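You operate a simulated robot arm through the tools that you are given. There is no shell and no other tool. Be economical: measure what you need, move in short steps, check, and stop when the job is done.

Carry out the task below with a simulated robot arm. There is one attempt and no reset: what you move stays moved.

## Task
Dry both side plates with the cream tea towel, then use the white one as the yellow mug's saucer.
Fine: stand the tall yellow mug on it once both are dry; lay the towel back where it was.

It is judged by the outcome, as a careful person would: the job done as asked, and still so three seconds after it is handed in. It fails if anything else is knocked over, pushed out of place, dropped, spilled or broken. Flat cloth is picked up by pressing the open fingertips on it (5 to 10 N) and closing them slowly along it; thin cloth reads only 2 to 8 mm in the jaws.

## Robot
A 7-joint arm with a two-finger parallel gripper, fixed in place. Base frame: the origin is at the foot of the arm, x ahead of it, y to its left, z up; the work surface is at about z = 0. Units: mm, rad, N and s.
With the tool pointing down near the work surface it reaches from about 240 to 620 mm from the base axis. Its first joint turns from -1.152 to 1.152 rad. Payload 2.6 kg.
Tool frame: the origin (TCP) lies between the finger pads and is the grasp point; the fingertips stand 30 mm ahead of it; z points along the fingers, y is the line along which they close. Largest opening 94 mm; finger width 28, thickness 10; the body of the gripper, 50 by 96 mm, starts 55 mm behind the TCP.
Orientation is that of the tool frame in the base frame, as [roll, pitch, yaw] about the fixed x, y, z axes, in that order (R = Rz(yaw) Ry(pitch) Rx(roll)). With the fingers straight down and closing along the base's y, the tool's x points along the base's -x, its y along +y and its z along -z.

## Interface
- The arm moves only by the tool play_rows. Its argument "plan" is a list of rows, each an object of numbers (a shift or turn left out is 0, a gripper value left out holds the last): "tx", "ty", "tz": the shift along the base's x, y, z in units of 40 mm (1.0 is 40 mm); "rx", "ry", "rz": the turn, a rotation vector about the base's x, y, z in units of 5 degrees (1.0 is 5 degrees). In form: [{"tx": .., "ty": .., "tz": .., "rx": .., "ry": .., "rz": ..}, ...]. A call has 1 to 8 rows; each row shifts and turns the commanded pose from where the row before left it. "claw" is the closure in counts, from 0 (fully open) to 255 (shut), set as the call begins (left out, the last holds). A call with a number of a shift or a turn outside -1 to 1 is refused whole. Each row takes 0.2 s and may step no farther than 50 mm and 0.15 rad from the row before; otherwise, or with a gripper value out of range, the whole call is refused. Where a pose cannot be reached the arm comes as near as it can. A force on the tool above 40 N (or 10 N above the force at the start of the call, whichever is more), or a blocked arm, ends the call early, and 0.2 s more pass. The fingers move at their own pace (about 72 mm/s each) and stop on an object; they squeeze with about 23 N. The grip force told is the motor's: it shows also when the fingers shut on nothing. Time passes only in rows, and 0.2 s behind the last, so rows that do not move let the fingers close. The reply holds the time, the measured pose of the TCP, the force on the tool along the base axes, the opening and the grip force, in the units named above and with some noise.
- Cameras (640 x 400 px; columns grow to the right, rows downward): "scene" is fixed at [48.6, 432.3, 564.7]; the picture's right is [-0.73, -0.69, 0.00], its down [-0.40, 0.42, -0.81] and it looks along [0.56, -0.59, -0.58] (base axes); focal length 340 px, centre (320, 200). "wrist" rides on the gripper at [-37, 0, -58] in the tool frame; the picture's right is [0.00, -1.00, 0.00], its down [0.97, 0.00, -0.24] and it looks along [0.24, 0.00, 0.97] (tool axes); focal length 218 px, centre (320, 200).
- get_image(camera): a new picture of that camera. No time passes.
- point_at(camera, pixels): for up to 12 pixels [column, row] of the newest picture of that camera ("zoom" is the newest enlarged one), the place [x, y, z] in the base frame of the surface seen there, good to about 2 mm, but the place of the scene camera against the robot may be out by one fixed shift of up to 12 mm in any direction. No time passes.
- inspect(camera, box): a new picture of the part [left, top, right, bottom] of that camera's present view, enlarged. No time passes.
- finish_job(): hands the job in; it is judged then, once.

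Keep the steps short. Do not move on a guess: measure, check each grasp and each placing, and mend mistakes. In all there are 80 turns and 38 pictures (those below and enlarged ones count). Leave the gripper open and the arm clear of the work at the hand-in unless told otherwise, and finish with a single line.

The tools are called by a JSON object that holds its "name" and its "arguments". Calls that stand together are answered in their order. play_rows: Moves the arm, as the interface text tells. Its arguments: {"type":"object","properties":{"plan":{"type":"array"},"claw":{"type":"number"}},"required":["plan"]} The other tools are called the same way: get_image (camera) takes a picture; point_at (camera, pixels) gives the place of the surface under pixels of a picture; inspect (camera, box) takes an enlarged picture of a part of a camera's view; finish_job () hands the job in.

At the start:

```text
t: 0.0
tcp_pos: [349.7, -110.6, 320.6]
ee_rot: [-3.141, -0.001, -3.141]
force: [0.4, 1.2, 0.0]
width: 94.2
grip_force: 0.0
```

scene: 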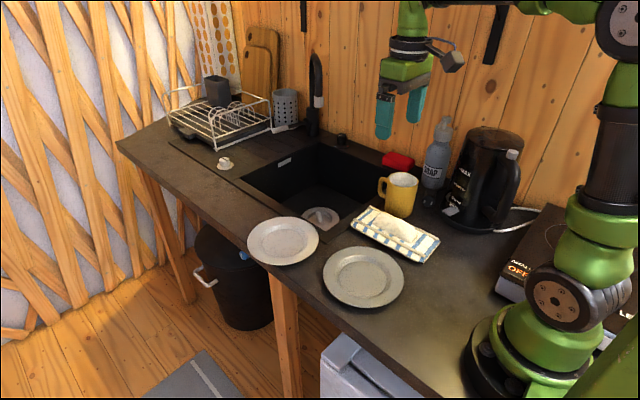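
wrist: 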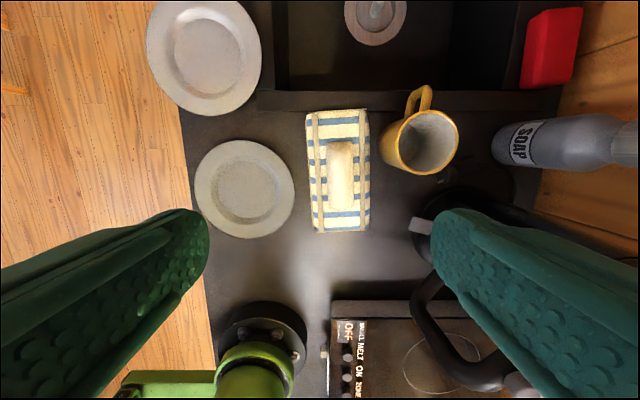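

I see two plates, a folded striped cream towel with a raised ridge, and the yellow mug. I'll enlarge the view to see which plate is white and whether they are wet.

{"name": "inspect", "arguments": {"camera": "scene", "box": [230, 160, 450, 310]}}

{"name": "inspect", "arguments": {"camera": "wrist", "box": [140, 0, 480, 250]}}

{"name": "point_at", "arguments": {"camera": "wrist", "pixels": [[204, 55], [245, 188], [340, 175], [340, 145], [340, 205], [312, 112], [365, 112], [314, 230], [367, 228], [418, 140], [426, 92], [320, 280]]}}

```text
2.67 times, centred on (340, 235) of scene
```

zoom: 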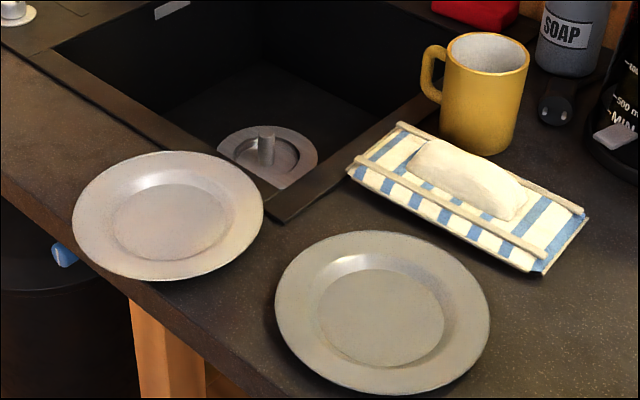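

```text
1.60 times, centred on (310, 125) of wrist
```

zoom: 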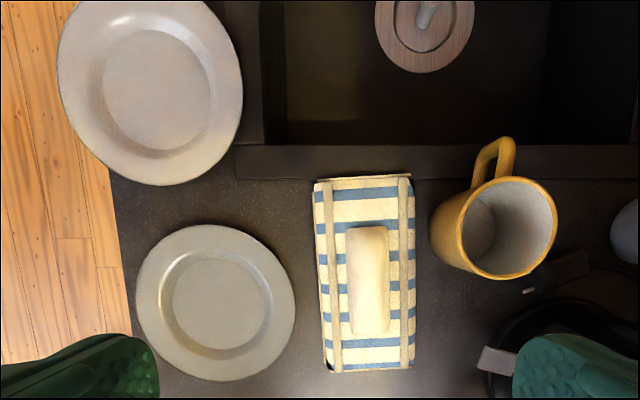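

```text
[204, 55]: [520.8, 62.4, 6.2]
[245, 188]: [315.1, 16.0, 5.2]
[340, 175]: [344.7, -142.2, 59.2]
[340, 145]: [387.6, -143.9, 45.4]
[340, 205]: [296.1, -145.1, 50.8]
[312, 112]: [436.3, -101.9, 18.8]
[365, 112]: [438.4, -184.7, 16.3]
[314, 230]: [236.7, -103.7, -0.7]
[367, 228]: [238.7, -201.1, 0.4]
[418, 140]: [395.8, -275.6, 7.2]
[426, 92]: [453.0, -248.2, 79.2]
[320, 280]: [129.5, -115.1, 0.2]
```

The white plate looks like the farther, lighter one, and it seems to overhang the counter edge. I'm measuring the plate rims, towel ridge and mug on the wrist zoom.

{"name": "point_at", "arguments": {"camera": "zoom", "pixels": [[60, 70], [239, 90], [170, 182], [150, 5], [139, 300], [291, 300], [215, 228], [215, 376], [115, 220], [100, 182], [247, 160], [125, 320]]}}

{"name": "point_at", "arguments": {"camera": "wrist", "pixels": [[340, 140], [340, 212], [330, 175], [351, 175], [326, 175], [355, 175], [412, 112], [455, 140], [414, 173], [385, 150], [408, 110], [430, 87]]}}

```text
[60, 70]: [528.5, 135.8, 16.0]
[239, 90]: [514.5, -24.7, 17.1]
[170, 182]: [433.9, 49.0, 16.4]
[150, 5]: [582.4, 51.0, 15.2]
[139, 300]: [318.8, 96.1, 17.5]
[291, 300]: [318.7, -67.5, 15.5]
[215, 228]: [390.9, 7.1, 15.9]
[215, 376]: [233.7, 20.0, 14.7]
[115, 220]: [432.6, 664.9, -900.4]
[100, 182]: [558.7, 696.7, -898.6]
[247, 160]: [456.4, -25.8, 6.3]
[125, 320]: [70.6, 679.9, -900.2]
```

```text
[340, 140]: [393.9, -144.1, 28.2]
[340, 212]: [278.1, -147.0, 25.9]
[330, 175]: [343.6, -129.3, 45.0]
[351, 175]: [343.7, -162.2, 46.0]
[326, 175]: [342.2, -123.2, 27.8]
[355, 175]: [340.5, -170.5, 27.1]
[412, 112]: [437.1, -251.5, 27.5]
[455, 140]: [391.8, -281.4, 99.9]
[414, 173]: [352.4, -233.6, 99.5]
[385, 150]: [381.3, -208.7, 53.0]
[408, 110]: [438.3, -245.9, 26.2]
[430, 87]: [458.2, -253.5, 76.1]
```

Measurements so far:
- **White plate:** centre about (515, 55), radius 80.
- **Grey plate:** centre about (313, 15), radius 81, rim z 16.
- **Towel ridge:** x 278..394, y −125..−168, top z 59.
- **Mug:** centre about (393, −242), rim z 100.

I'll move above the ridge with the claw part closed (about 65 mm) and then look.

{"name": "play_rows", "arguments": {"plan": [{"tx": -0.34, "ty": -0.88}, {"tz": -1}, {"tz": -1}, {"tz": -1}, {"tz": -1}, {"tz": -0.5}, {}], "claw": 80}}

{"name": "get_image", "arguments": {"camera": "wrist"}}

{"name": "point_at", "arguments": {"camera": "wrist", "pixels": [[320, 200], [320, 150], [300, 200], [340, 200], [280, 200], [360, 200]]}}

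```text
t: 1.6
tcp_pos: [337.4, -145.2, 138.7]
ee_rot: [-3.141, 0.0, 3.14]
force: [-0.3, 1.3, -0.7]
width: 64.3
grip_force: 0.0
```

```text
33 pictures are left
```

wrist: 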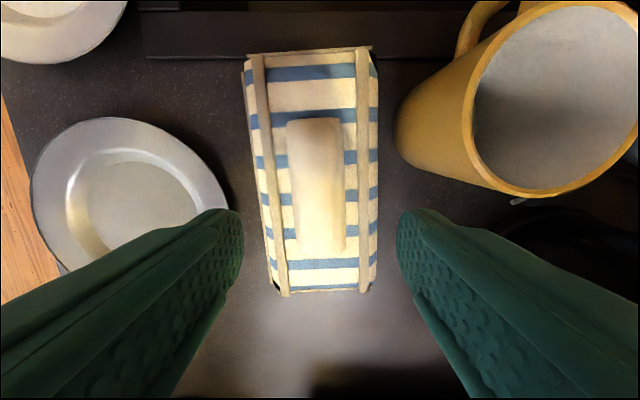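

```text
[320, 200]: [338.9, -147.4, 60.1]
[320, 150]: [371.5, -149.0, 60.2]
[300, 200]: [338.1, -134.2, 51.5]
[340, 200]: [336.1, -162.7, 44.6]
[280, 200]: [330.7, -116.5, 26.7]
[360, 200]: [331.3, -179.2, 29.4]
```

The ridge is centred at y≈−148 and its top is at z 60. I'm lowering the fingertips either side of it to z≈29.

{"name": "play_rows", "arguments": {"plan": [{"ty": -0.07, "tz": -0.5}, {"tz": -0.75}, {"tz": -0.5}, {"tz": -0.23}, {}]}}

{"name": "play_rows", "arguments": {"plan": [{}, {}, {}, {}], "claw": 255}}

```text
t: 2.8
tcp_pos: [337.4, -148.2, 60.6]
ee_rot: [3.14, 0.001, 3.14]
force: [-0.7, 0.1, -0.5]
width: 64.5
grip_force: 0.0
```

```text
t: 3.8
tcp_pos: [337.8, -150.1, 61.9]
ee_rot: [-3.141, 0.003, 3.141]
force: [-1.8, 1.9, 15.6]
width: 24.4
grip_force: 22.7
```

The ridge is gripped at 24 mm. I'm lifting a little to check the hold.

{"name": "play_rows", "arguments": {"plan": [{"tz": 0.25}, {"tz": 0.5}, {"tz": 0.75}, {}]}}

{"name": "get_image", "arguments": {"camera": "scene"}}

```text
t: 4.8
tcp_pos: [336.2, -149.8, 121.6]
ee_rot: [-3.14, 0.0, 3.14]
force: [-0.1, -0.8, -1.8]
width: 23.4
grip_force: 22.5
```

```text
32 pictures are left
```

scene: 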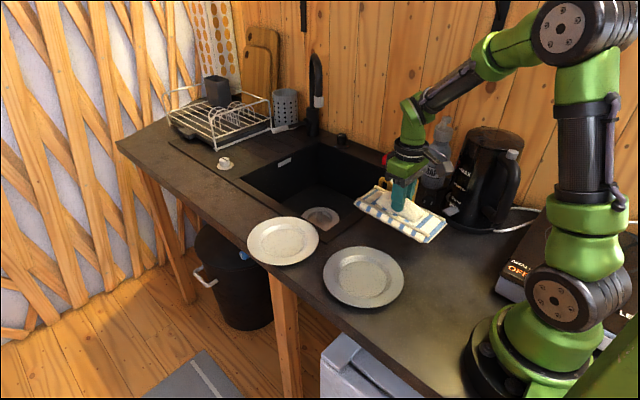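

The towel is held as a pad with its underside about 60 mm below the TCP. Before wiping, I'm looking closely at the plates for wetness.

{"name": "inspect", "arguments": {"camera": "scene", "box": [240, 205, 410, 310]}}

{"name": "play_rows", "arguments": {"plan": [{"ty": 1, "tx": -0.29}, {"ty": 1, "tx": -0.29}, {"ty": 1}, {"ty": 1}, {"ty": 0.12}, {}]}}

```text
3.76 times, centred on (325, 258) of scene
```

zoom: 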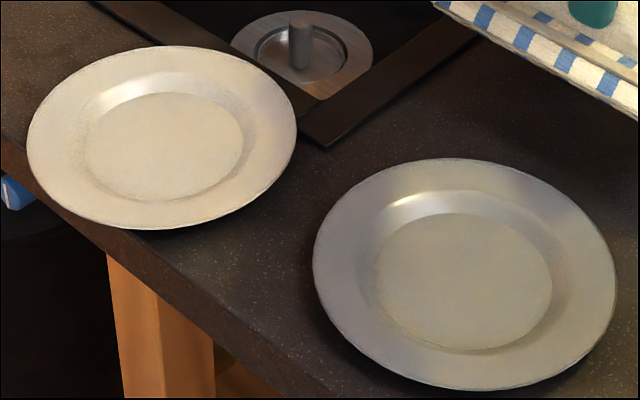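

```text
t: 6.2
tcp_pos: [313.3, 15.5, 120.7]
ee_rot: [3.14, -0.002, 3.14]
force: [-0.2, 1.1, -0.7]
width: 23.3
grip_force: 23.3
```

I'm over the near plate. I'm lowering slowly to light contact, expecting the rim at TCP z≈77.

{"name": "play_rows", "arguments": {"plan": [{"tz": -0.5}, {"tz": -0.4}, {"tz": -0.1}, {}]}}

{"name": "play_rows", "arguments": {"plan": [{"tz": -0.06}, {"tz": -0.06}, {}]}}

```text
t: 7.2
tcp_pos: [313.8, 16.3, 81.0]
ee_rot: [-3.141, 0.001, 3.14]
force: [0.2, 0.7, 0.0]
width: 23.0
grip_force: 23.3
```

```text
t: 8.0
tcp_pos: [315.2, 15.5, 77.1]
ee_rot: [-3.141, 0.005, -3.141]
force: [2.3, -1.1, 12.5]
width: 23.4
grip_force: 23.2
```

Contact made at 12.5 N. I'm easing off a touch and wiping with short strokes across the plate.

{"name": "play_rows", "arguments": {"plan": [{"tz": 0.03}, {"ty": 0.4}, {"ty": -0.4}, {"ty": -0.4}, {"ty": 0.4}, {}]}}

{"name": "inspect", "arguments": {"camera": "scene", "box": [240, 150, 460, 310]}}

```text
t: 9.4
tcp_pos: [313.3, 16.1, 77.1]
ee_rot: [3.142, 0.001, -3.14]
force: [0.0, -0.5, -0.7]
width: 23.0
grip_force: 22.9
```

```text
2.50 times, centred on (350, 230) of scene
```

zoom: 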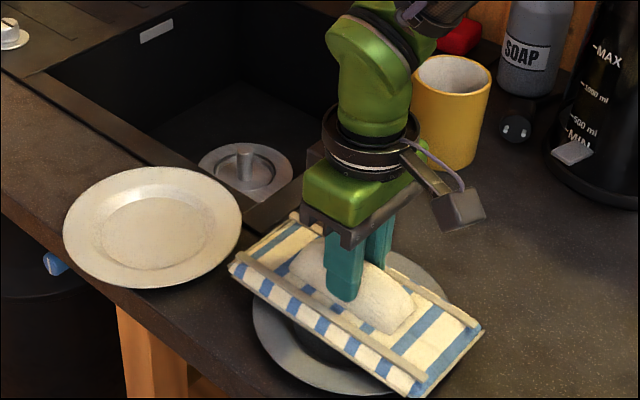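

The force has dropped to zero, so I'm pressing 0.7 mm more and wiping ±40 mm across and ±24 mm lengthwise.

{"name": "play_rows", "arguments": {"plan": [{"tz": -0.02}, {"ty": 0.5}, {"ty": 0.5}, {"ty": -0.5}, {"ty": -0.5}, {"ty": -0.5}, {"ty": -0.5}, {"ty": 0.5}]}}

{"name": "play_rows", "arguments": {"plan": [{"ty": 0.5}, {"tx": 0.5}, {"tx": -0.5}, {"tx": -0.5}, {"tx": 0.5}, {}]}}

```text
t: 11.2
tcp_pos: [314.0, -3.6, 76.7]
ee_rot: [3.142, 0.0, 3.141]
force: [0.0, 0.8, -1.4]
width: 23.2
grip_force: 22.7
```

```text
t: 12.6
tcp_pos: [314.0, 16.0, 77.1]
ee_rot: [3.141, -0.002, 3.141]
force: [-5.8, 1.0, 11.9]
width: 23.4
grip_force: 22.9
```

Contact was about 12 N at the end. I'm lifting and moving aside toward −y to look at the plate.

{"name": "play_rows", "arguments": {"plan": [{"tz": 0.5}, {"tz": 1}, {"ty": -1}, {"ty": -1}, {"ty": -1}, {}]}}

{"name": "inspect", "arguments": {"camera": "scene", "box": [240, 205, 410, 310]}}

{"name": "get_image", "arguments": {"camera": "wrist"}}

```text
t: 14.0
tcp_pos: [314.3, -104.6, 136.9]
ee_rot: [3.14, -0.001, 3.141]
force: [0.2, -0.1, -0.6]
width: 23.0
grip_force: 23.1
```

```text
3.76 times, centred on (325, 258) of scene
```

zoom: 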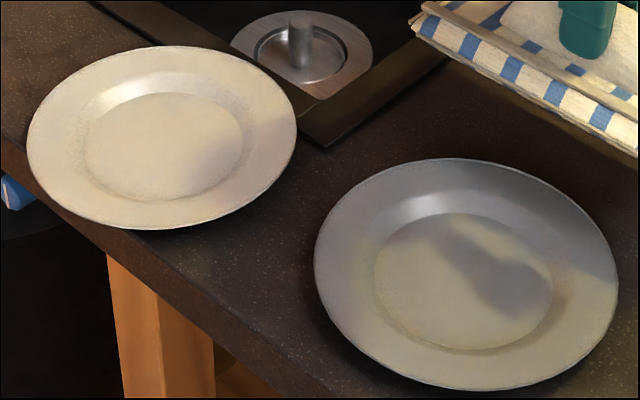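

```text
28 pictures are left
```

wrist: 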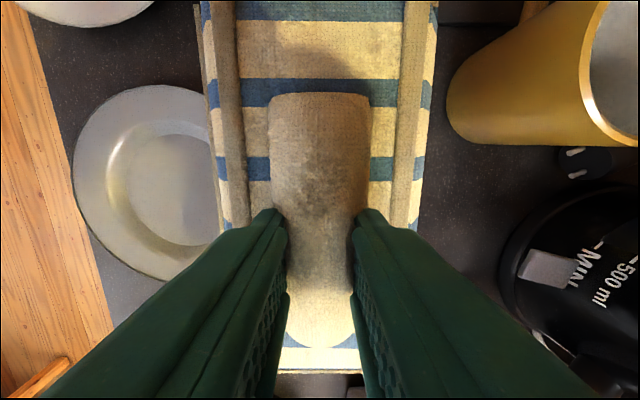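

The plate hasn't moved. The flat pad rides on the rim, so the sunken well still needs wiping. I'll tilt the pad so its −x end and −y corner reach into the well. First I'm moving over and tilting at height.

{"name": "play_rows", "arguments": {"plan": [{"ty": 1, "tx": 0.5}, {"ty": 1, "tx": 0.6}, {"ty": 1, "tx": 0.6}, {"ty": 0.85, "tx": 0.4}, {"ry": -0.8}, {"ry": -0.8}, {"ry": -0.8, "rx": 0.8}, {}]}}

{"name": "play_rows", "arguments": {"plan": [{"tz": -0.5}, {"tz": -0.4}, {}]}}

{"name": "inspect", "arguments": {"camera": "scene", "box": [240, 150, 460, 310]}}

```text
t: 15.8
tcp_pos: [398.2, 48.7, 137.1]
ee_rot: [3.069, 0.209, 3.128]
force: [-0.7, -0.8, 0.2]
width: 23.4
grip_force: 23.3
```

```text
t: 16.6
tcp_pos: [398.3, 49.7, 100.0]
ee_rot: [3.07, 0.209, 3.129]
force: [0.5, 1.1, 0.0]
width: 23.3
grip_force: 23.2
```

```text
2.50 times, centred on (350, 230) of scene
```

zoom: 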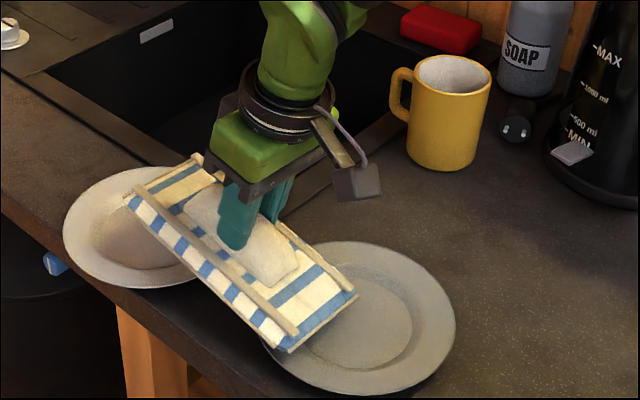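

The pad's lowered end hangs over the near plate's well. I'm easing down to contact.

{"name": "play_rows", "arguments": {"plan": [{"tz": -0.15}, {"tz": -0.1}, {"tz": -0.05}, {}]}}

```text
t: 17.6
tcp_pos: [397.9, 49.4, 88.1]
ee_rot: [3.07, 0.21, 3.129]
force: [6.7, 1.3, 11.6]
width: 23.7
grip_force: 23.0
```

Contact at z≈88, matching the well floor, at about 12 N. I'm easing off slightly and stroking around the well.

{"name": "play_rows", "arguments": {"plan": [{"tz": 0.01, "ty": 0.4}, {"ty": 0.3}, {"tx": 0.4, "ty": -0.3}, {"ty": -0.6}, {"ty": -0.3, "tx": -0.3}, {"tx": -0.4}, {"ty": 0.5}, {}]}}

{"name": "play_rows", "arguments": {"plan": [{"tx": -0.2, "ty": 0.3}, {"ty": 0.4}, {"tx": 0.4}, {"ty": -0.5}, {"tx": 0.3, "ty": -0.3}, {"tx": -0.3}, {}]}}

{"name": "inspect", "arguments": {"camera": "scene", "box": [240, 150, 460, 310]}}

```text
t: 19.4
tcp_pos: [385.8, 50.1, 89.7]
ee_rot: [3.07, 0.209, 3.129]
force: [-1.5, -0.5, -1.2]
width: 23.4
grip_force: 22.9
```

```text
t: 21.0
tcp_pos: [393.2, 47.3, 90.0]
ee_rot: [3.072, 0.209, 3.13]
force: [0.1, 0.2, -0.1]
width: 23.8
grip_force: 23.3
```

```text
2.50 times, centred on (350, 230) of scene
```

zoom: 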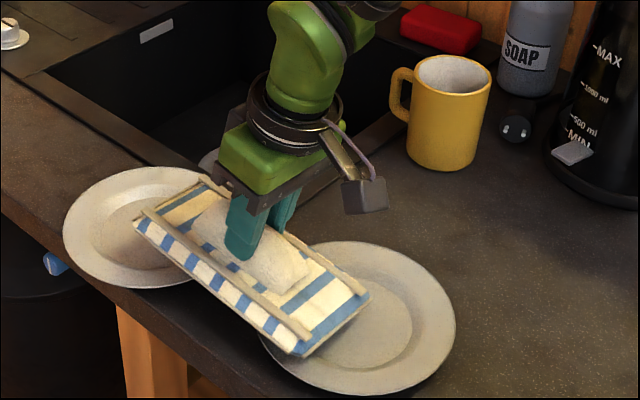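

Contact was lost at z 90. I'm lowering 2.4 mm and repeating the strokes.

{"name": "play_rows", "arguments": {"plan": [{"tz": -0.06}, {"ty": 0.4}, {"ty": 0.3}, {"tx": 0.4, "ty": -0.3}, {"ty": -0.6}, {"tx": -0.4}, {"ty": 0.2}]}}

{"name": "play_rows", "arguments": {"plan": [{"tz": -0.02}, {"ty": 0.4, "tx": -0.2}, {"ty": 0.3}, {"tx": 0.4, "ty": -0.3}, {"ty": -0.5}, {"tx": -0.3}, {"ty": 0.2}]}}

```text
t: 22.6
tcp_pos: [393.0, 46.2, 86.6]
ee_rot: [3.072, 0.207, 3.131]
force: [-0.3, -2.3, 5.0]
width: 23.6
grip_force: 23.2
```

```text
t: 24.2
tcp_pos: [390.9, 48.1, 84.5]
ee_rot: [3.071, 0.211, 3.127]
force: [-0.5, -1.0, -1.2]
width: 23.4
grip_force: 22.8
```

Readings vary between 0 and 5 N. I'm lifting and checking that the plate hasn't shifted.

{"name": "play_rows", "arguments": {"plan": [{"tz": 0.5}, {"tz": 1, "tx": 0.5}, {"tx": 1}, {"tx": 1, "ry": 0.8}, {"ry": 0.8, "rx": -0.4}, {"ry": 0.8, "rx": -0.4}, {}]}}

{"name": "get_image", "arguments": {"camera": "scene"}}

{"name": "point_at", "arguments": {"camera": "scene", "pixels": [[325, 276], [403, 276], [364, 247], [364, 305], [364, 274]]}}

```text
t: 25.8
tcp_pos: [490.6, 49.6, 144.7]
ee_rot: [-3.14, -0.001, 3.134]
force: [0.0, 0.1, -0.1]
width: 23.5
grip_force: 22.9
```

```text
25 pictures are left
```

scene: 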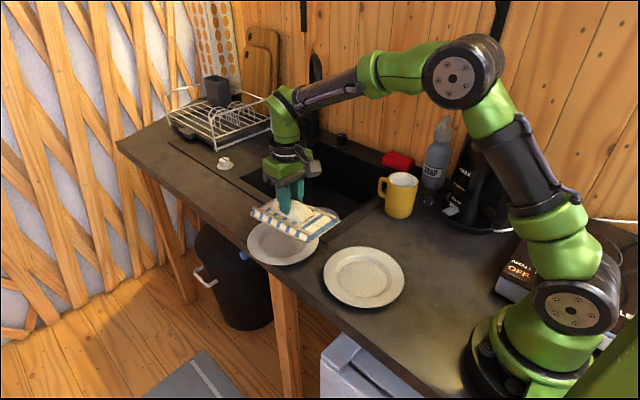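

```text
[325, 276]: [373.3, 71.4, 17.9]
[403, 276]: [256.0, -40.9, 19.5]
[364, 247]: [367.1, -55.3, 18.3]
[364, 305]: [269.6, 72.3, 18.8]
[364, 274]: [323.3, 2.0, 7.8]
```

The plate is still centred. I'm zooming in to compare the plates' colours and wetness.

{"name": "inspect", "arguments": {"camera": "scene", "box": [240, 205, 410, 310]}}

```text
3.76 times, centred on (325, 258) of scene
```

zoom: 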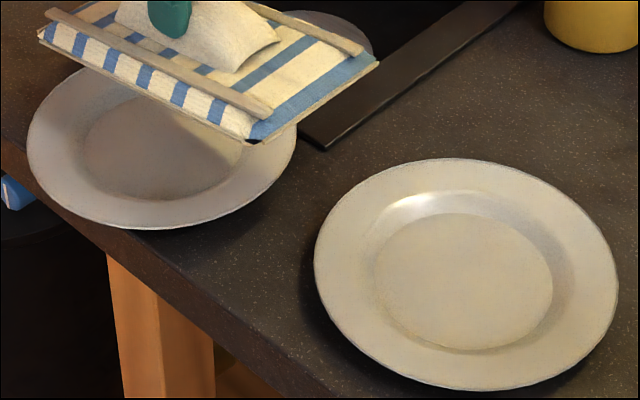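

Colours depend on the arm's shadow, so I'll compare again later with the arm clear. Now the far plate, centre (515, 55): I'm lowering flat to z≈79 and then touching.

{"name": "play_rows", "arguments": {"plan": [{"tx": 0.61, "ty": 0.13}, {"tz": -0.8}, {"tz": -0.6}, {"tz": -0.2}, {}]}}

{"name": "play_rows", "arguments": {"plan": [{"tz": -0.05}, {"tz": -0.05}, {}]}}

```text
t: 27.0
tcp_pos: [514.4, 54.4, 82.2]
ee_rot: [-3.141, 0.001, 3.133]
force: [-4.1, 0.6, 14.3]
width: 23.4
grip_force: 23.1
```

```text
t: 27.8
tcp_pos: [513.9, 53.5, 78.0]
ee_rot: [-3.14, 0.0, 3.133]
force: [-6.8, -0.3, 16.4]
width: 23.5
grip_force: 22.6
```

Contact at about 16 N. I'm easing up 1 mm and wiping.

{"name": "play_rows", "arguments": {"plan": [{"tz": 0.03}, {"ty": 0.5}, {"ty": 0.4}, {"ty": -0.4}, {"ty": -0.5}, {"ty": -0.5}, {"ty": -0.5}, {"ty": 0.5}]}}

{"name": "play_rows", "arguments": {"plan": [{"ty": 0.5}, {"tx": 0.4}, {"tx": -0.4}, {"tx": -0.3}, {"tx": 0.3}, {"ty": 0.5}, {"ty": -0.5}, {}]}}

{"name": "inspect", "arguments": {"camera": "scene", "box": [210, 150, 410, 310]}}

```text
t: 29.6
tcp_pos: [513.6, 34.0, 79.7]
ee_rot: [-3.14, 0.0, 3.133]
force: [-0.5, -0.2, -1.0]
width: 23.4
grip_force: 23.2
```

```text
t: 31.4
tcp_pos: [514.3, 54.4, 80.1]
ee_rot: [3.141, 0.001, 3.134]
force: [1.0, 0.8, -1.2]
width: 23.3
grip_force: 23.0
```

```text
2.50 times, centred on (310, 230) of scene
```

zoom: 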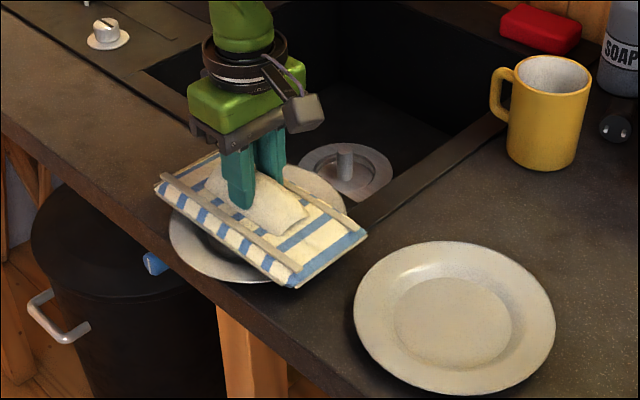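

The force has gone at z 80. I'm pressing 3 mm lower and wiping again.

{"name": "play_rows", "arguments": {"plan": [{"tz": -0.07}, {"ty": 0.5}, {"ty": 0.4}, {"ty": -0.4}, {"ty": -0.5}, {"ty": -0.5}, {"ty": -0.3}]}}

{"name": "play_rows", "arguments": {"plan": [{"ty": 0.4}, {"ty": 0.4}, {"tx": 0.4}, {"tx": -0.4}, {"tx": -0.3}, {"tx": 0.3}, {}]}}

```text
t: 33.0
tcp_pos: [514.2, 21.7, 78.2]
ee_rot: [-3.141, 0.001, 3.136]
force: [0.1, 3.0, 8.5]
width: 23.3
grip_force: 22.6
```

```text
t: 34.6
tcp_pos: [514.3, 53.7, 77.2]
ee_rot: [3.141, 0.001, 3.134]
force: [-5.0, 1.3, 12.3]
width: 23.2
grip_force: 22.7
```

Good contact (8–12 N) while wiping. Now the far plate's well: I'm lifting, shifting to x≈430, y≈20, and tilting the +x end and +y corner down.

{"name": "play_rows", "arguments": {"plan": [{"tz": 0.5}, {"tz": 1}, {"tx": -1, "ty": -0.4}, {"tx": -1, "ty": -0.4, "ry": 0.8}, {"ry": 0.8, "rx": -0.4, "tx": -0.1}, {"ry": 0.8, "rx": -0.4}, {}]}}

{"name": "play_rows", "arguments": {"plan": [{"tz": -0.5}, {"tz": -0.4}, {"tz": -0.1}, {}]}}

{"name": "inspect", "arguments": {"camera": "scene", "box": [210, 150, 410, 310]}}

```text
t: 36.2
tcp_pos: [429.4, 23.4, 134.5]
ee_rot: [-3.068, -0.209, 3.126]
force: [0.5, 0.1, -0.2]
width: 23.1
grip_force: 22.8
```

```text
t: 37.2
tcp_pos: [429.2, 23.6, 96.9]
ee_rot: [-3.068, -0.206, 3.123]
force: [-3.6, -2.8, 12.0]
width: 23.8
grip_force: 22.8
```

```text
2.50 times, centred on (310, 230) of scene
```

zoom: 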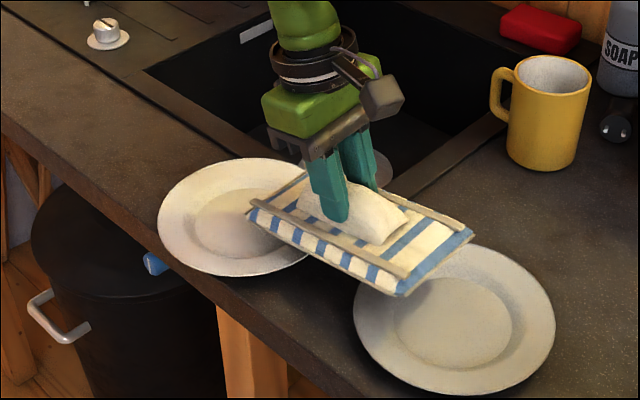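

Contact at 12 N with the pad end in the well. I'm stroking around there.

{"name": "play_rows", "arguments": {"plan": [{"ty": -0.4}, {"ty": -0.4}, {"tx": 0.3, "ty": 0.3}, {"ty": 0.4}, {"tx": -0.4, "ty": 0.2}, {"ty": -0.5}, {}]}}

{"name": "play_rows", "arguments": {"plan": [{"tz": -0.04}, {"ty": -0.3}, {"tx": 0.4, "ty": 0.3}, {"ty": 0.4}, {"tx": -0.4}, {"ty": -0.4}]}}

```text
t: 38.8
tcp_pos: [425.5, 6.4, 96.6]
ee_rot: [-3.066, -0.21, 3.123]
force: [0.0, 1.7, 2.2]
width: 23.3
grip_force: 23.3
```

```text
t: 40.2
tcp_pos: [426.0, 7.1, 94.3]
ee_rot: [-3.069, -0.209, 3.125]
force: [0.4, 4.6, 6.9]
width: 23.2
grip_force: 23.3
```

Contact is 2–7 N through the strokes. I'm lifting, levelling (also correcting yaw), and heading toward the towel's home to look at both plates.

{"name": "play_rows", "arguments": {"plan": [{"tz": 0.6}, {"tz": 1, "ry": -0.8}, {"ry": -0.8, "rx": 0.4, "ty": -1}, {"ry": -0.8, "rx": 0.4, "ty": -1, "tx": -0.5}, {"ty": -1, "tx": -1}, {"ty": -0.9, "tx": -0.75}, {}]}}

{"name": "get_image", "arguments": {"camera": "scene"}}

{"name": "inspect", "arguments": {"camera": "scene", "box": [240, 150, 460, 310]}}

```text
refused: row 5 steps farther than a row can; nothing moved
```

```text
21 pictures are left
```

scene: 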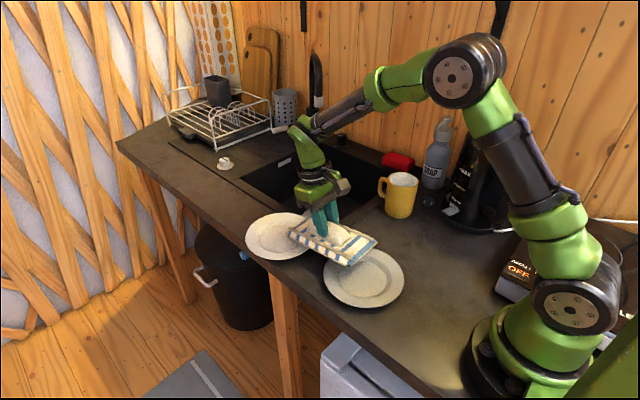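

```text
2.50 times, centred on (350, 230) of scene
```

zoom: 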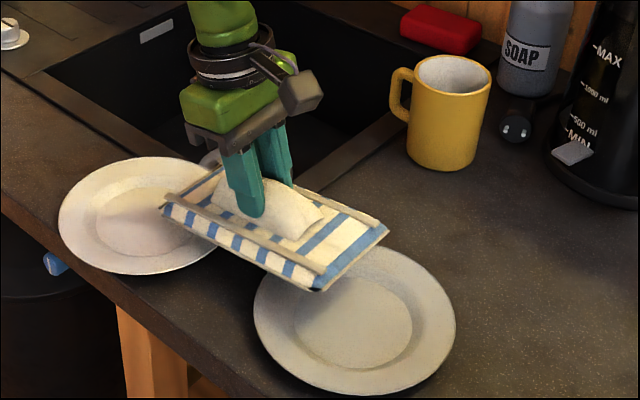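

That call was refused because row 5 was too long. The far plate may have shifted a few mm. I'm repeating the retreat with shorter steps.

{"name": "play_rows", "arguments": {"plan": [{"tz": 0.6}, {"tz": 1, "ry": -0.8}, {"ry": -0.8, "rx": 0.4, "ty": -0.8, "tx": -0.3}, {"ry": -0.8, "rx": 0.4, "ty": -0.8, "tx": -0.5}, {"ty": -0.8, "tx": -0.5}, {"ty": -0.8, "tx": -0.5}, {"ty": -0.7, "tx": -0.4}, {}]}}

{"name": "get_image", "arguments": {"camera": "wrist"}}

{"name": "inspect", "arguments": {"camera": "scene", "box": [230, 160, 450, 310]}}

{"name": "point_at", "arguments": {"camera": "zoom", "pixels": [[75, 215], [262, 215], [168, 155], [168, 275], [278, 310], [487, 310], [382, 235], [382, 388], [168, 220]]}}

```text
t: 42.0
tcp_pos: [336.8, -152.5, 160.1]
ee_rot: [-3.14, 0.0, 3.129]
force: [0.5, -0.2, -1.2]
width: 23.2
grip_force: 23.0
```

```text
19 pictures are left
```

wrist: 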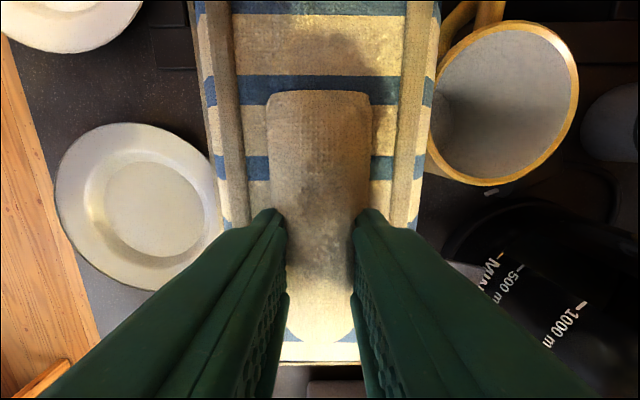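

```text
2.67 times, centred on (340, 235) of scene
```

zoom: 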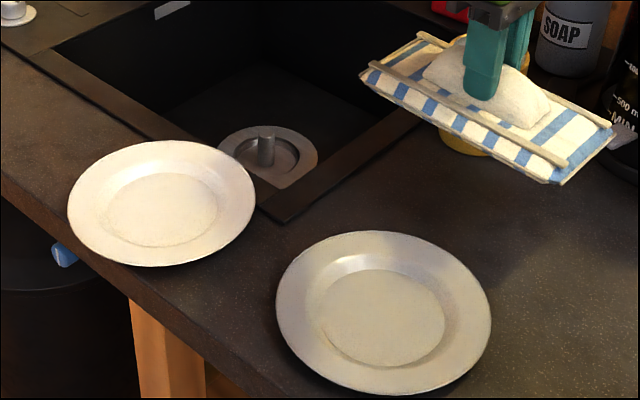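

```text
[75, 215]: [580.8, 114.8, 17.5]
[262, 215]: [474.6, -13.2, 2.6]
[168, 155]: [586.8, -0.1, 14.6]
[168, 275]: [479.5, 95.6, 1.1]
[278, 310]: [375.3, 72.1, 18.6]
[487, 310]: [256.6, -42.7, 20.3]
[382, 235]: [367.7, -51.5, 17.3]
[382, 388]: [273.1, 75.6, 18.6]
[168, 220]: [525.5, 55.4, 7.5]
```

The far plate has lost its glossy highlight (zoom ~180,170), so it looks dry, and it slid about 15 mm. The near plate still shows a highlight at (365, 262). I'm going back to wipe it again with steady contact.

{"name": "play_rows", "arguments": {"plan": [{"ty": 1, "tx": -0.3, "rz": 0.14}, {"ty": 1, "tx": -0.3}, {"ty": 1}, {"ty": 1}, {"ty": 0.2, "tz": -0.5}, {"tz": -0.8}, {"tz": -0.6}, {}]}}

{"name": "play_rows", "arguments": {"plan": [{"tz": -0.1}, {"tz": -0.05}, {}]}}

```text
t: 43.8
tcp_pos: [312.7, 17.1, 83.7]
ee_rot: [-3.141, 0.001, 3.141]
force: [-0.6, -1.3, 0.2]
width: 23.1
grip_force: 23.0
```

```text
t: 44.6
tcp_pos: [315.0, 17.8, 78.2]
ee_rot: [-3.14, 0.004, -3.141]
force: [0.8, 1.2, 8.9]
width: 23.1
grip_force: 23.6
```

Contact at 8.9 N. I'm pressing 0.8 mm more and stroking across and along.

{"name": "play_rows", "arguments": {"plan": [{"tz": -0.02, "ty": 0.3}, {"ty": 0.5}, {"ty": -0.4}, {"ty": -0.4}, {"ty": -0.4}, {"ty": -0.4, "tz": -0.01}, {"ty": 0.4}]}}

{"name": "play_rows", "arguments": {"plan": [{"tz": -0.02, "ty": 0.4}, {"tx": 0.4}, {"tx": -0.4}, {"tx": -0.4}, {"tx": 0.4}, {"ty": 0.4}, {"ty": -0.4}]}}

{"name": "play_rows", "arguments": {"plan": [{"tz": -0.02, "ty": 0.4}, {"ty": 0.4}, {"ty": -0.4}, {"ty": -0.4}, {"ty": -0.4}, {"ty": -0.4}, {"ty": 0.4}, {"ty": 0.4}]}}

```text
t: 46.1
tcp_pos: [315.8, -11.3, 75.7]
ee_rot: [-3.134, 0.006, 3.138]
force: [-2.4, -1.3, 9.1]
width: 23.2
grip_force: 22.9
stopped in row 7: the force on the tool passed its limit (the readings are from after the stop); the commanded pose is now the measured one
```

```text
t: 47.3
tcp_pos: [302.3, 5.7, 76.9]
ee_rot: [-3.136, 0.0, 3.137]
force: [-3.9, 0.1, 8.5]
width: 23.4
grip_force: 23.2
stopped in row 5: the force on the tool passed its limit (the readings are from after the stop); the commanded pose is now the measured one
```

```text
t: 48.1
tcp_pos: [305.0, 29.8, 77.3]
ee_rot: [-3.139, 0.008, -3.137]
force: [-1.4, -2.2, 5.7]
width: 23.2
grip_force: 23.0
stopped in row 3: the force on the tool passed its limit (the readings are from after the stop); the commanded pose is now the measured one
```

Pressing harder trips the limit on reversals. I'm lifting, moving aside and looking.

{"name": "play_rows", "arguments": {"plan": [{"tz": 0.8}, {"tz": 1, "ty": -0.5}, {"ty": -1}, {"ty": -1}, {"ty": -1}, {"ty": -0.8, "tx": 0.5}, {}]}}

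{"name": "inspect", "arguments": {"camera": "scene", "box": [230, 160, 450, 310]}}

```text
t: 49.7
tcp_pos: [324.2, -141.9, 149.5]
ee_rot: [3.141, 0.006, -3.138]
force: [-0.3, 0.5, -0.9]
width: 23.3
grip_force: 22.7
```

```text
2.67 times, centred on (340, 235) of scene
```

zoom: 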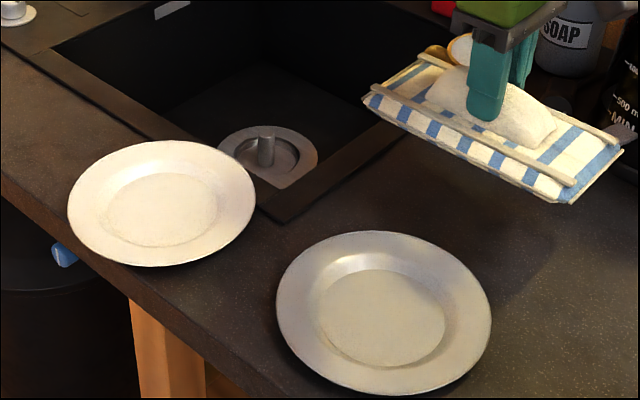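

The near plate is in place. I'm zooming closer to judge the remaining sheen.

{"name": "inspect", "arguments": {"camera": "scene", "box": [320, 240, 410, 310]}}

{"name": "inspect", "arguments": {"camera": "scene", "box": [240, 205, 330, 275]}}

```text
5.71 times, centred on (365, 275) of scene
```

zoom: 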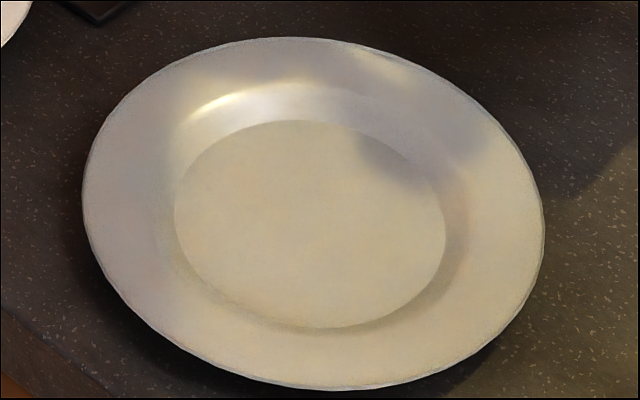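

```text
5.71 times, centred on (285, 240) of scene
```

zoom: 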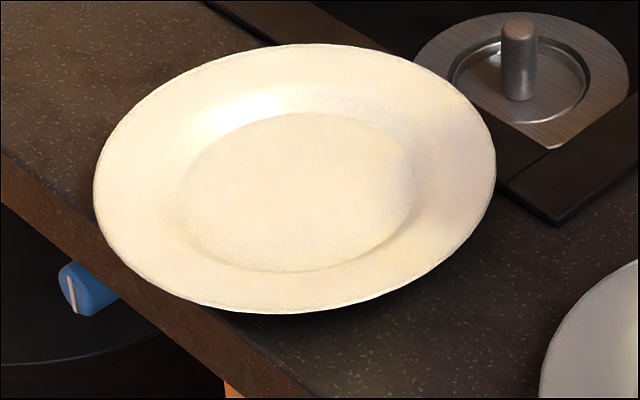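

The far plate has clearly turned brighter. The near one has changed little, so I'll wipe its well and rim again with the tilted pad, then compare in open light.

{"name": "play_rows", "arguments": {"plan": [{"ty": 1, "tx": 0.3}, {"ty": 1, "tx": 0.5}, {"ty": 1, "tx": 0.5}, {"ty": 1, "tx": 0.5}, {"ty": 0.7, "ry": -0.8}, {"ry": -0.8, "rx": 0.4}, {"ry": -0.8, "rx": 0.4}, {}]}}

{"name": "play_rows", "arguments": {"plan": [{"tz": -0.7}, {"tz": -0.5}, {"tz": -0.2}, {"tz": -0.1}, {}]}}

```text
t: 51.5
tcp_pos: [396.7, 47.7, 149.5]
ee_rot: [3.072, 0.218, 3.135]
force: [0.1, -0.5, -0.9]
width: 23.5
grip_force: 22.4
```

```text
t: 52.7
tcp_pos: [397.2, 46.5, 87.9]
ee_rot: [3.072, 0.216, 3.136]
force: [5.7, 1.4, 9.4]
width: 23.8
grip_force: 22.7
```

Contact at 9.4 N. I'm stroking around the well.

{"name": "play_rows", "arguments": {"plan": [{"ty": 0.3}, {"ty": 0.4, "tz": -0.02}, {"tx": 0.3, "ty": -0.2}, {"ty": -0.4, "tz": -0.01}, {"ty": -0.4}, {"tx": -0.4}, {"ty": 0.3}]}}

{"name": "play_rows", "arguments": {"plan": [{"ty": 0.3, "tz": -0.03}, {"ty": 0.3}, {"tx": 0.3}, {"ty": -0.4}, {"ty": -0.4}, {"tx": -0.3}, {"ty": 0.3}]}}

{"name": "play_rows", "arguments": {"plan": [{"tx": -0.3, "tz": -0.03}, {"ty": 0.3}, {"tx": 0.4}, {"tx": 0.3, "ty": -0.2}, {"ty": -0.4}, {"tx": -0.4}, {"tx": -0.3}]}}

```text
t: 54.3
tcp_pos: [392.7, 46.0, 87.7]
ee_rot: [3.072, 0.217, 3.137]
force: [0.8, -0.7, -0.3]
width: 23.5
grip_force: 23.0
```

```text
t: 55.9
tcp_pos: [391.7, 51.7, 86.0]
ee_rot: [3.073, 0.215, 3.134]
force: [-0.4, 0.2, -1.2]
width: 23.5
grip_force: 22.9
```

```text
t: 57.5
tcp_pos: [380.4, 38.7, 83.7]
ee_rot: [3.07, 0.218, 3.136]
force: [1.8, 0.4, 2.8]
width: 23.4
grip_force: 22.8
```

I'm pressing 1.6 mm more for another pass, then lifting and moving to (490, 50, 145), the same pose as the earlier picture, to compare.

{"name": "play_rows", "arguments": {"plan": [{"tz": -0.04}, {"ty": 0.4}, {"tx": 0.4}, {"ty": 0.3}, {"tx": 0.3, "ty": -0.3}, {"ty": -0.4}, {"tx": -0.4, "ty": -0.2}, {"ty": 0.3}]}}

{"name": "play_rows", "arguments": {"plan": [{"tz": 0.6}, {"tz": 1, "tx": 0.5}, {"tx": 1}, {"tx": 1, "ry": 0.8}, {"ry": 0.8, "rx": -0.4}, {"ry": 0.8, "rx": -0.4}, {}]}}

{"name": "inspect", "arguments": {"camera": "scene", "box": [240, 205, 410, 310]}}

```text
t: 59.3
tcp_pos: [392.9, 41.0, 81.7]
ee_rot: [3.074, 0.217, 3.138]
force: [0.8, -3.8, 5.1]
width: 23.5
grip_force: 23.1
```

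```text
t: 60.9
tcp_pos: [492.1, 42.9, 146.9]
ee_rot: [-3.139, 0.005, -3.141]
force: [-0.2, -0.8, -0.9]
width: 23.4
grip_force: 23.1
```

```text
3.76 times, centred on (325, 258) of scene
```

zoom: 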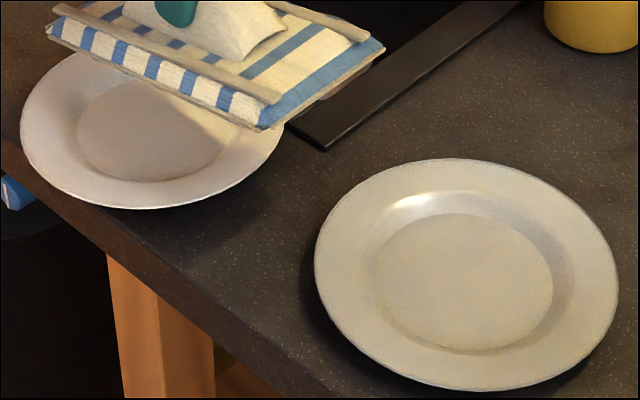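

The near plate matches its earlier post-wipe look and is uniformly grey. Both plates have been wiped all over. Now I'm returning the towel, moving in x first, then y at height.

{"name": "play_rows", "arguments": {"plan": [{"tx": -1}, {"tx": -1}, {"tx": -0.9, "ty": -0.5}, {"tx": -0.6, "ty": -0.8}, {"tx": -0.38, "ty": -0.9}, {"ty": -1}, {"ty": -1}, {"ty": -0.55}]}}

{"name": "get_image", "arguments": {"camera": "scene"}}

{"name": "get_image", "arguments": {"camera": "wrist"}}

```text
t: 62.7
tcp_pos: [337.2, -148.0, 147.4]
ee_rot: [-3.141, 0.006, 3.141]
force: [0.3, -0.4, -0.8]
width: 23.5
grip_force: 23.3
```

```text
13 pictures are left
```

scene: 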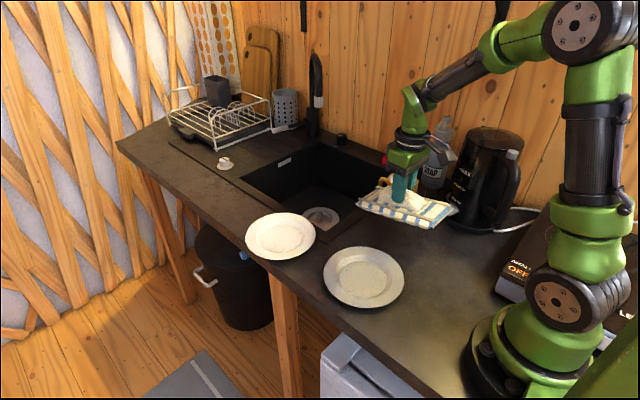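

```text
12 pictures are left
```

wrist: 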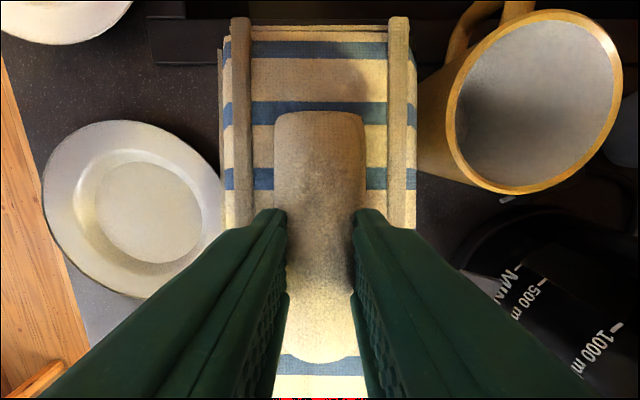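

The pad has pitched in the grip: the far end is lower. I'm measuring its slope.

{"name": "point_at", "arguments": {"camera": "wrist", "pixels": [[262, 80], [262, 150], [262, 205], [262, 45], [375, 45], [375, 80], [375, 150], [320, 392], [300, 385]]}}

```text
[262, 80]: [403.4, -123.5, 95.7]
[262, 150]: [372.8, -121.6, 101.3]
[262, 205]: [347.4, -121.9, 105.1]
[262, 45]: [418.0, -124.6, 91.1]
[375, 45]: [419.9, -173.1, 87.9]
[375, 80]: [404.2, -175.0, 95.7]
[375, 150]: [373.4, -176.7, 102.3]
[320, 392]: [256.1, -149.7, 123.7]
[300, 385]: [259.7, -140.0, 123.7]
```

The slope is about 11.5°. I'm turning the tool back by ry −2.3 units so the towel is level, then re-measuring its ends.

{"name": "play_rows", "arguments": {"plan": [{"ry": -0.8}, {"ry": -0.8}, {"ry": -0.7}, {}]}}

{"name": "get_image", "arguments": {"camera": "wrist"}}

{"name": "point_at", "arguments": {"camera": "wrist", "pixels": [[262, 80], [262, 150], [262, 45], [375, 45], [375, 150], [300, 385], [320, 36], [320, 30], [235, 100], [405, 100], [320, 112], [320, 355]]}}

```text
t: 63.7
tcp_pos: [337.6, -147.6, 147.1]
ee_rot: [-3.14, 0.209, -3.141]
force: [0.3, 0.4, -0.9]
width: 23.5
grip_force: 22.8
```

```text
11 pictures are left
```

wrist: 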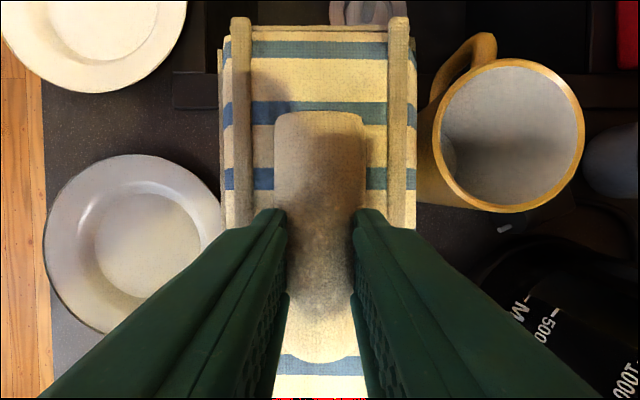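

```text
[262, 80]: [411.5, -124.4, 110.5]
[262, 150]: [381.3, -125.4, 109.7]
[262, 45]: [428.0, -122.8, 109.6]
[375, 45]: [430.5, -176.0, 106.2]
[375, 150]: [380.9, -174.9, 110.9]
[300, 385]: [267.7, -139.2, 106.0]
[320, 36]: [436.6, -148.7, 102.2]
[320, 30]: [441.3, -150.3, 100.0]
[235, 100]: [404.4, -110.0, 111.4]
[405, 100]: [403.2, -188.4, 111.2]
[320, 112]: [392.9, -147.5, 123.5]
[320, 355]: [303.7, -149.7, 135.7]
```

The towel is level now, its end at x≈441 against 437 originally. I'm shifting −4 mm in x and lowering about 80 mm.

{"name": "play_rows", "arguments": {"plan": [{"tx": -0.1, "tz": -0.6}, {"tz": -0.6}, {"tz": -0.5}, {"tz": -0.25}, {}]}}

{"name": "play_rows", "arguments": {"plan": [{"tz": -0.06}, {"tz": -0.04}, {}]}}

```text
t: 64.9
tcp_pos: [332.5, -146.8, 68.6]
ee_rot: [-3.141, 0.208, 3.142]
force: [1.1, 1.1, 0.3]
width: 23.3
grip_force: 22.6
```

```text
t: 65.7
tcp_pos: [333.2, -146.1, 64.6]
ee_rot: [-3.14, 0.208, 3.141]
force: [0.5, 0.6, -1.0]
width: 23.3
grip_force: 22.9
```

No contact yet at 64.6. I'm going down in small steps.

{"name": "play_rows", "arguments": {"plan": [{"tz": -0.04}, {"tz": -0.03}, {}]}}

```text
t: 66.5
tcp_pos: [333.1, -147.2, 62.4]
ee_rot: [3.141, 0.207, -3.141]
force: [-0.8, 0.0, 7.5]
width: 23.6
grip_force: 22.8
```

Contact at 7.5 N. I'm opening the claw to about 64 mm and rising along the tool axis.

{"name": "play_rows", "arguments": {"plan": [{}, {}, {}], "claw": 80}}

{"name": "play_rows", "arguments": {"plan": [{"tz": 0.5, "tx": -0.1}, {"tz": 0.8, "tx": -0.16}, {"tz": 1}, {"tz": 1, "ry": 0.8}, {"tz": 1, "ry": 0.8}, {"ry": 0.8}, {}]}}

{"name": "get_image", "arguments": {"camera": "wrist"}}

{"name": "get_image", "arguments": {"camera": "scene"}}

```text
t: 67.3
tcp_pos: [333.3, -147.1, 61.5]
ee_rot: [-3.141, 0.208, -3.141]
force: [0.0, -1.1, 0.0]
width: 64.5
grip_force: 0.1
```

```text
t: 68.9
tcp_pos: [323.5, -147.4, 234.2]
ee_rot: [-3.14, -0.003, -3.141]
force: [0.0, 0.7, 0.7]
width: 64.6
grip_force: 0.0
```

```text
10 pictures are left
```

wrist: 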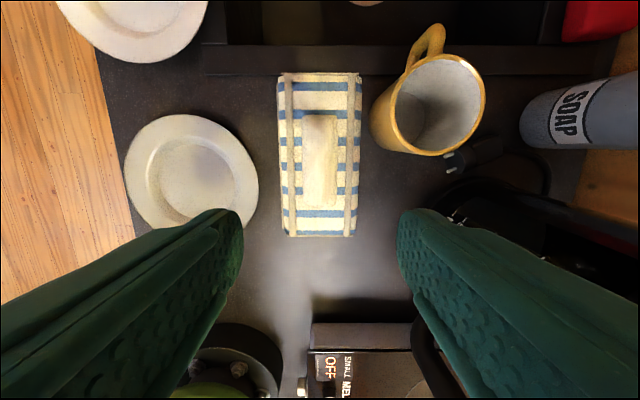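

```text
9 pictures are left
```

scene: 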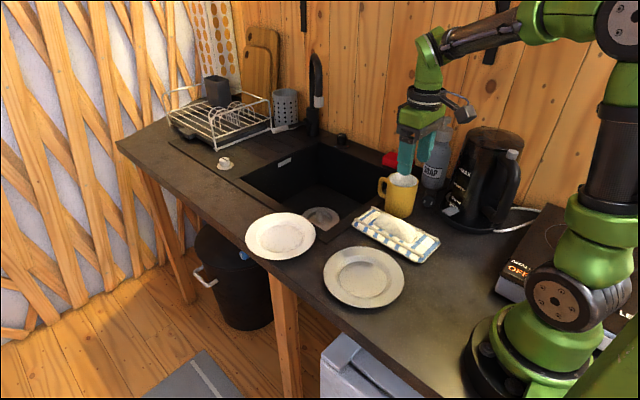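

The towel is back where it was, and the left (far) plate is clearly the white one. Now I'm measuring the mug rim and the white plate's current position.

{"name": "point_at", "arguments": {"camera": "wrist", "pixels": [[397, 106], [484, 98], [437, 155], [445, 56], [415, 149], [472, 62], [477, 140], [440, 120], [376, 120], [432, 30], [140, 63], [133, 20]]}}

{"name": "inspect", "arguments": {"camera": "wrist", "box": [360, 10, 520, 170]}}

```text
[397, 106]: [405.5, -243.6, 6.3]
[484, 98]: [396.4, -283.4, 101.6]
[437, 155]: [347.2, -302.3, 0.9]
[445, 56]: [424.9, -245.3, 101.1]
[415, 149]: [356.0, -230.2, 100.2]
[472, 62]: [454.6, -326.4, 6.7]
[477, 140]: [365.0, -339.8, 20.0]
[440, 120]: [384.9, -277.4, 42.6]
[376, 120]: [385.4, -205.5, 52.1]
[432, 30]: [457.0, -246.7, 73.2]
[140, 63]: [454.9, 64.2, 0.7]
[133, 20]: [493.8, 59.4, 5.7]
```

```text
2.50 times, centred on (440, 90) of wrist
```

zoom: 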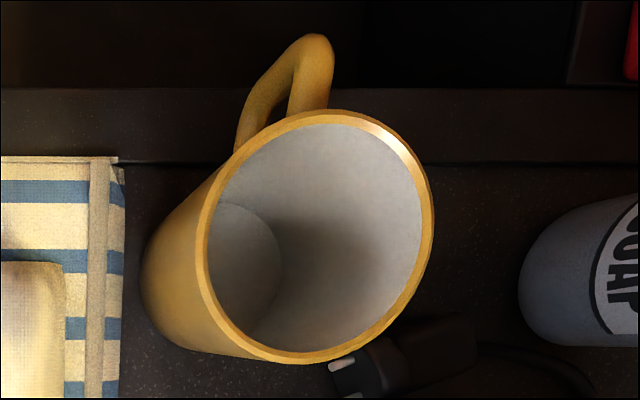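

Mug centre is (392, −243), diameter about 77, rim z 101, handle toward +x. The 94 mm opening fits along y. I'm checking the kettle and soap distances before approaching.

{"name": "point_at", "arguments": {"camera": "wrist", "pixels": [[445, 205], [480, 195], [520, 190], [560, 210], [460, 160], [525, 115], [545, 130], [500, 240], [356, 100], [362, 150], [600, 100]]}}

{"name": "point_at", "arguments": {"camera": "scene", "pixels": [[485, 130], [465, 145], [515, 150], [455, 210], [500, 215], [440, 125], [435, 180], [284, 237], [284, 213], [284, 259], [246, 237], [315, 232]]}}

```text
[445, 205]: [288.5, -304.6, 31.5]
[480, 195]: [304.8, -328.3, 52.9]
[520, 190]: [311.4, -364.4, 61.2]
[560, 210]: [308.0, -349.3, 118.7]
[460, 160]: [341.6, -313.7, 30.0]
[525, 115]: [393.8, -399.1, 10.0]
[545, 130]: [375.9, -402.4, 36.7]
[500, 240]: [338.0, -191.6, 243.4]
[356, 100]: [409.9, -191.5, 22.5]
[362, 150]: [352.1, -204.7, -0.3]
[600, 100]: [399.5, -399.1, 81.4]
```

```text
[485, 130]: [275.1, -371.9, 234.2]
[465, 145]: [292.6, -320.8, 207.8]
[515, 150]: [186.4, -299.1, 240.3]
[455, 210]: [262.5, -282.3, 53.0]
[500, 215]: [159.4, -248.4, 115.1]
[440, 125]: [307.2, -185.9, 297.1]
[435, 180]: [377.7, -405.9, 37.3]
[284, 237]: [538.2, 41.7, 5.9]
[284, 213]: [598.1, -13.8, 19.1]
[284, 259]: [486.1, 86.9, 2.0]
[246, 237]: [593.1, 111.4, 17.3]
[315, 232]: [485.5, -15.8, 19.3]
```

The kettle (x≤310, y≤−290) and soap (y≈−400) are clear of the approach. I'm moving over the mug with the claw fully open and going part way down.

{"name": "play_rows", "arguments": {"plan": [{"tx": 0.57, "ty": -0.8}, {"tx": 0.57, "ty": -0.8}, {"tx": 0.57, "ty": -0.8}, {"tz": -1}, {"tz": -0.6}, {}], "claw": 0}}

{"name": "get_image", "arguments": {"camera": "wrist"}}

```text
t: 70.3
tcp_pos: [390.1, -245.0, 169.1]
ee_rot: [-3.139, -0.001, 3.14]
force: [0.3, 0.1, 0.5]
width: 94.0
grip_force: 0.0
```

```text
7 pictures are left
```

wrist: 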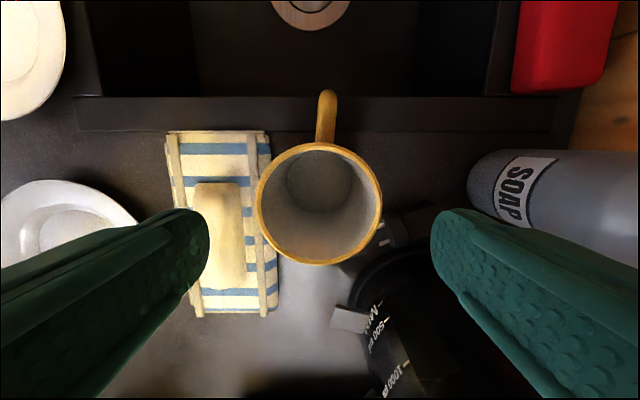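

The mug is centred between the fingers: rim 256..383, centre 319.5. I'm nudging +3 mm in x and descending to z≈68.

{"name": "play_rows", "arguments": {"plan": [{"tx": 0.07, "tz": -0.7}, {"tz": -0.7}, {"tz": -0.6}, {"tz": -0.5}, {}]}}

{"name": "play_rows", "arguments": {"plan": [{}, {}, {}], "claw": 150}}

```text
t: 71.5
tcp_pos: [393.1, -241.9, 69.6]
ee_rot: [-3.14, -0.001, -3.14]
force: [0.0, 0.0, -0.5]
width: 93.9
grip_force: 0.0
```

```text
t: 72.3
tcp_pos: [392.7, -243.0, 70.9]
ee_rot: [-3.139, -0.003, -3.141]
force: [0.3, -0.1, 0.5]
width: 80.5
grip_force: 22.9
```

The mug is gripped (80.5 mm, 23 N). I'm lifting straight up and checking.

{"name": "play_rows", "arguments": {"plan": [{"tz": 0.3}, {"tz": 0.7}, {"tz": 1}, {"tz": 1}, {}]}}

{"name": "play_rows", "arguments": {"plan": [{"ty": 1}, {"ty": 1}, {"ty": 1, "tx": 0.3}, {"ty": 1, "tx": 0.3}, {"ty": 0.5, "tx": 0.4}, {}]}}

{"name": "get_image", "arguments": {"camera": "wrist"}}

```text
t: 73.5
tcp_pos: [394.8, -241.1, 190.1]
ee_rot: [-3.14, -0.004, -3.141]
force: [0.1, -0.8, -3.6]
width: 80.5
grip_force: 23.0
```

```text
t: 74.9
tcp_pos: [433.1, -64.7, 189.5]
ee_rot: [-3.139, -0.001, 3.141]
force: [0.5, 0.2, -2.8]
width: 80.5
grip_force: 22.9
```

```text
6 pictures are left
```

wrist: 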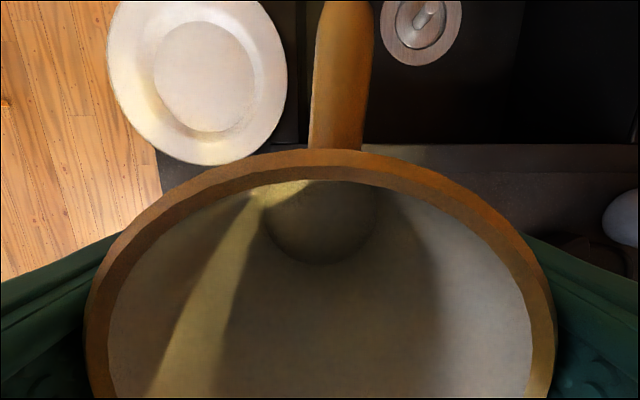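

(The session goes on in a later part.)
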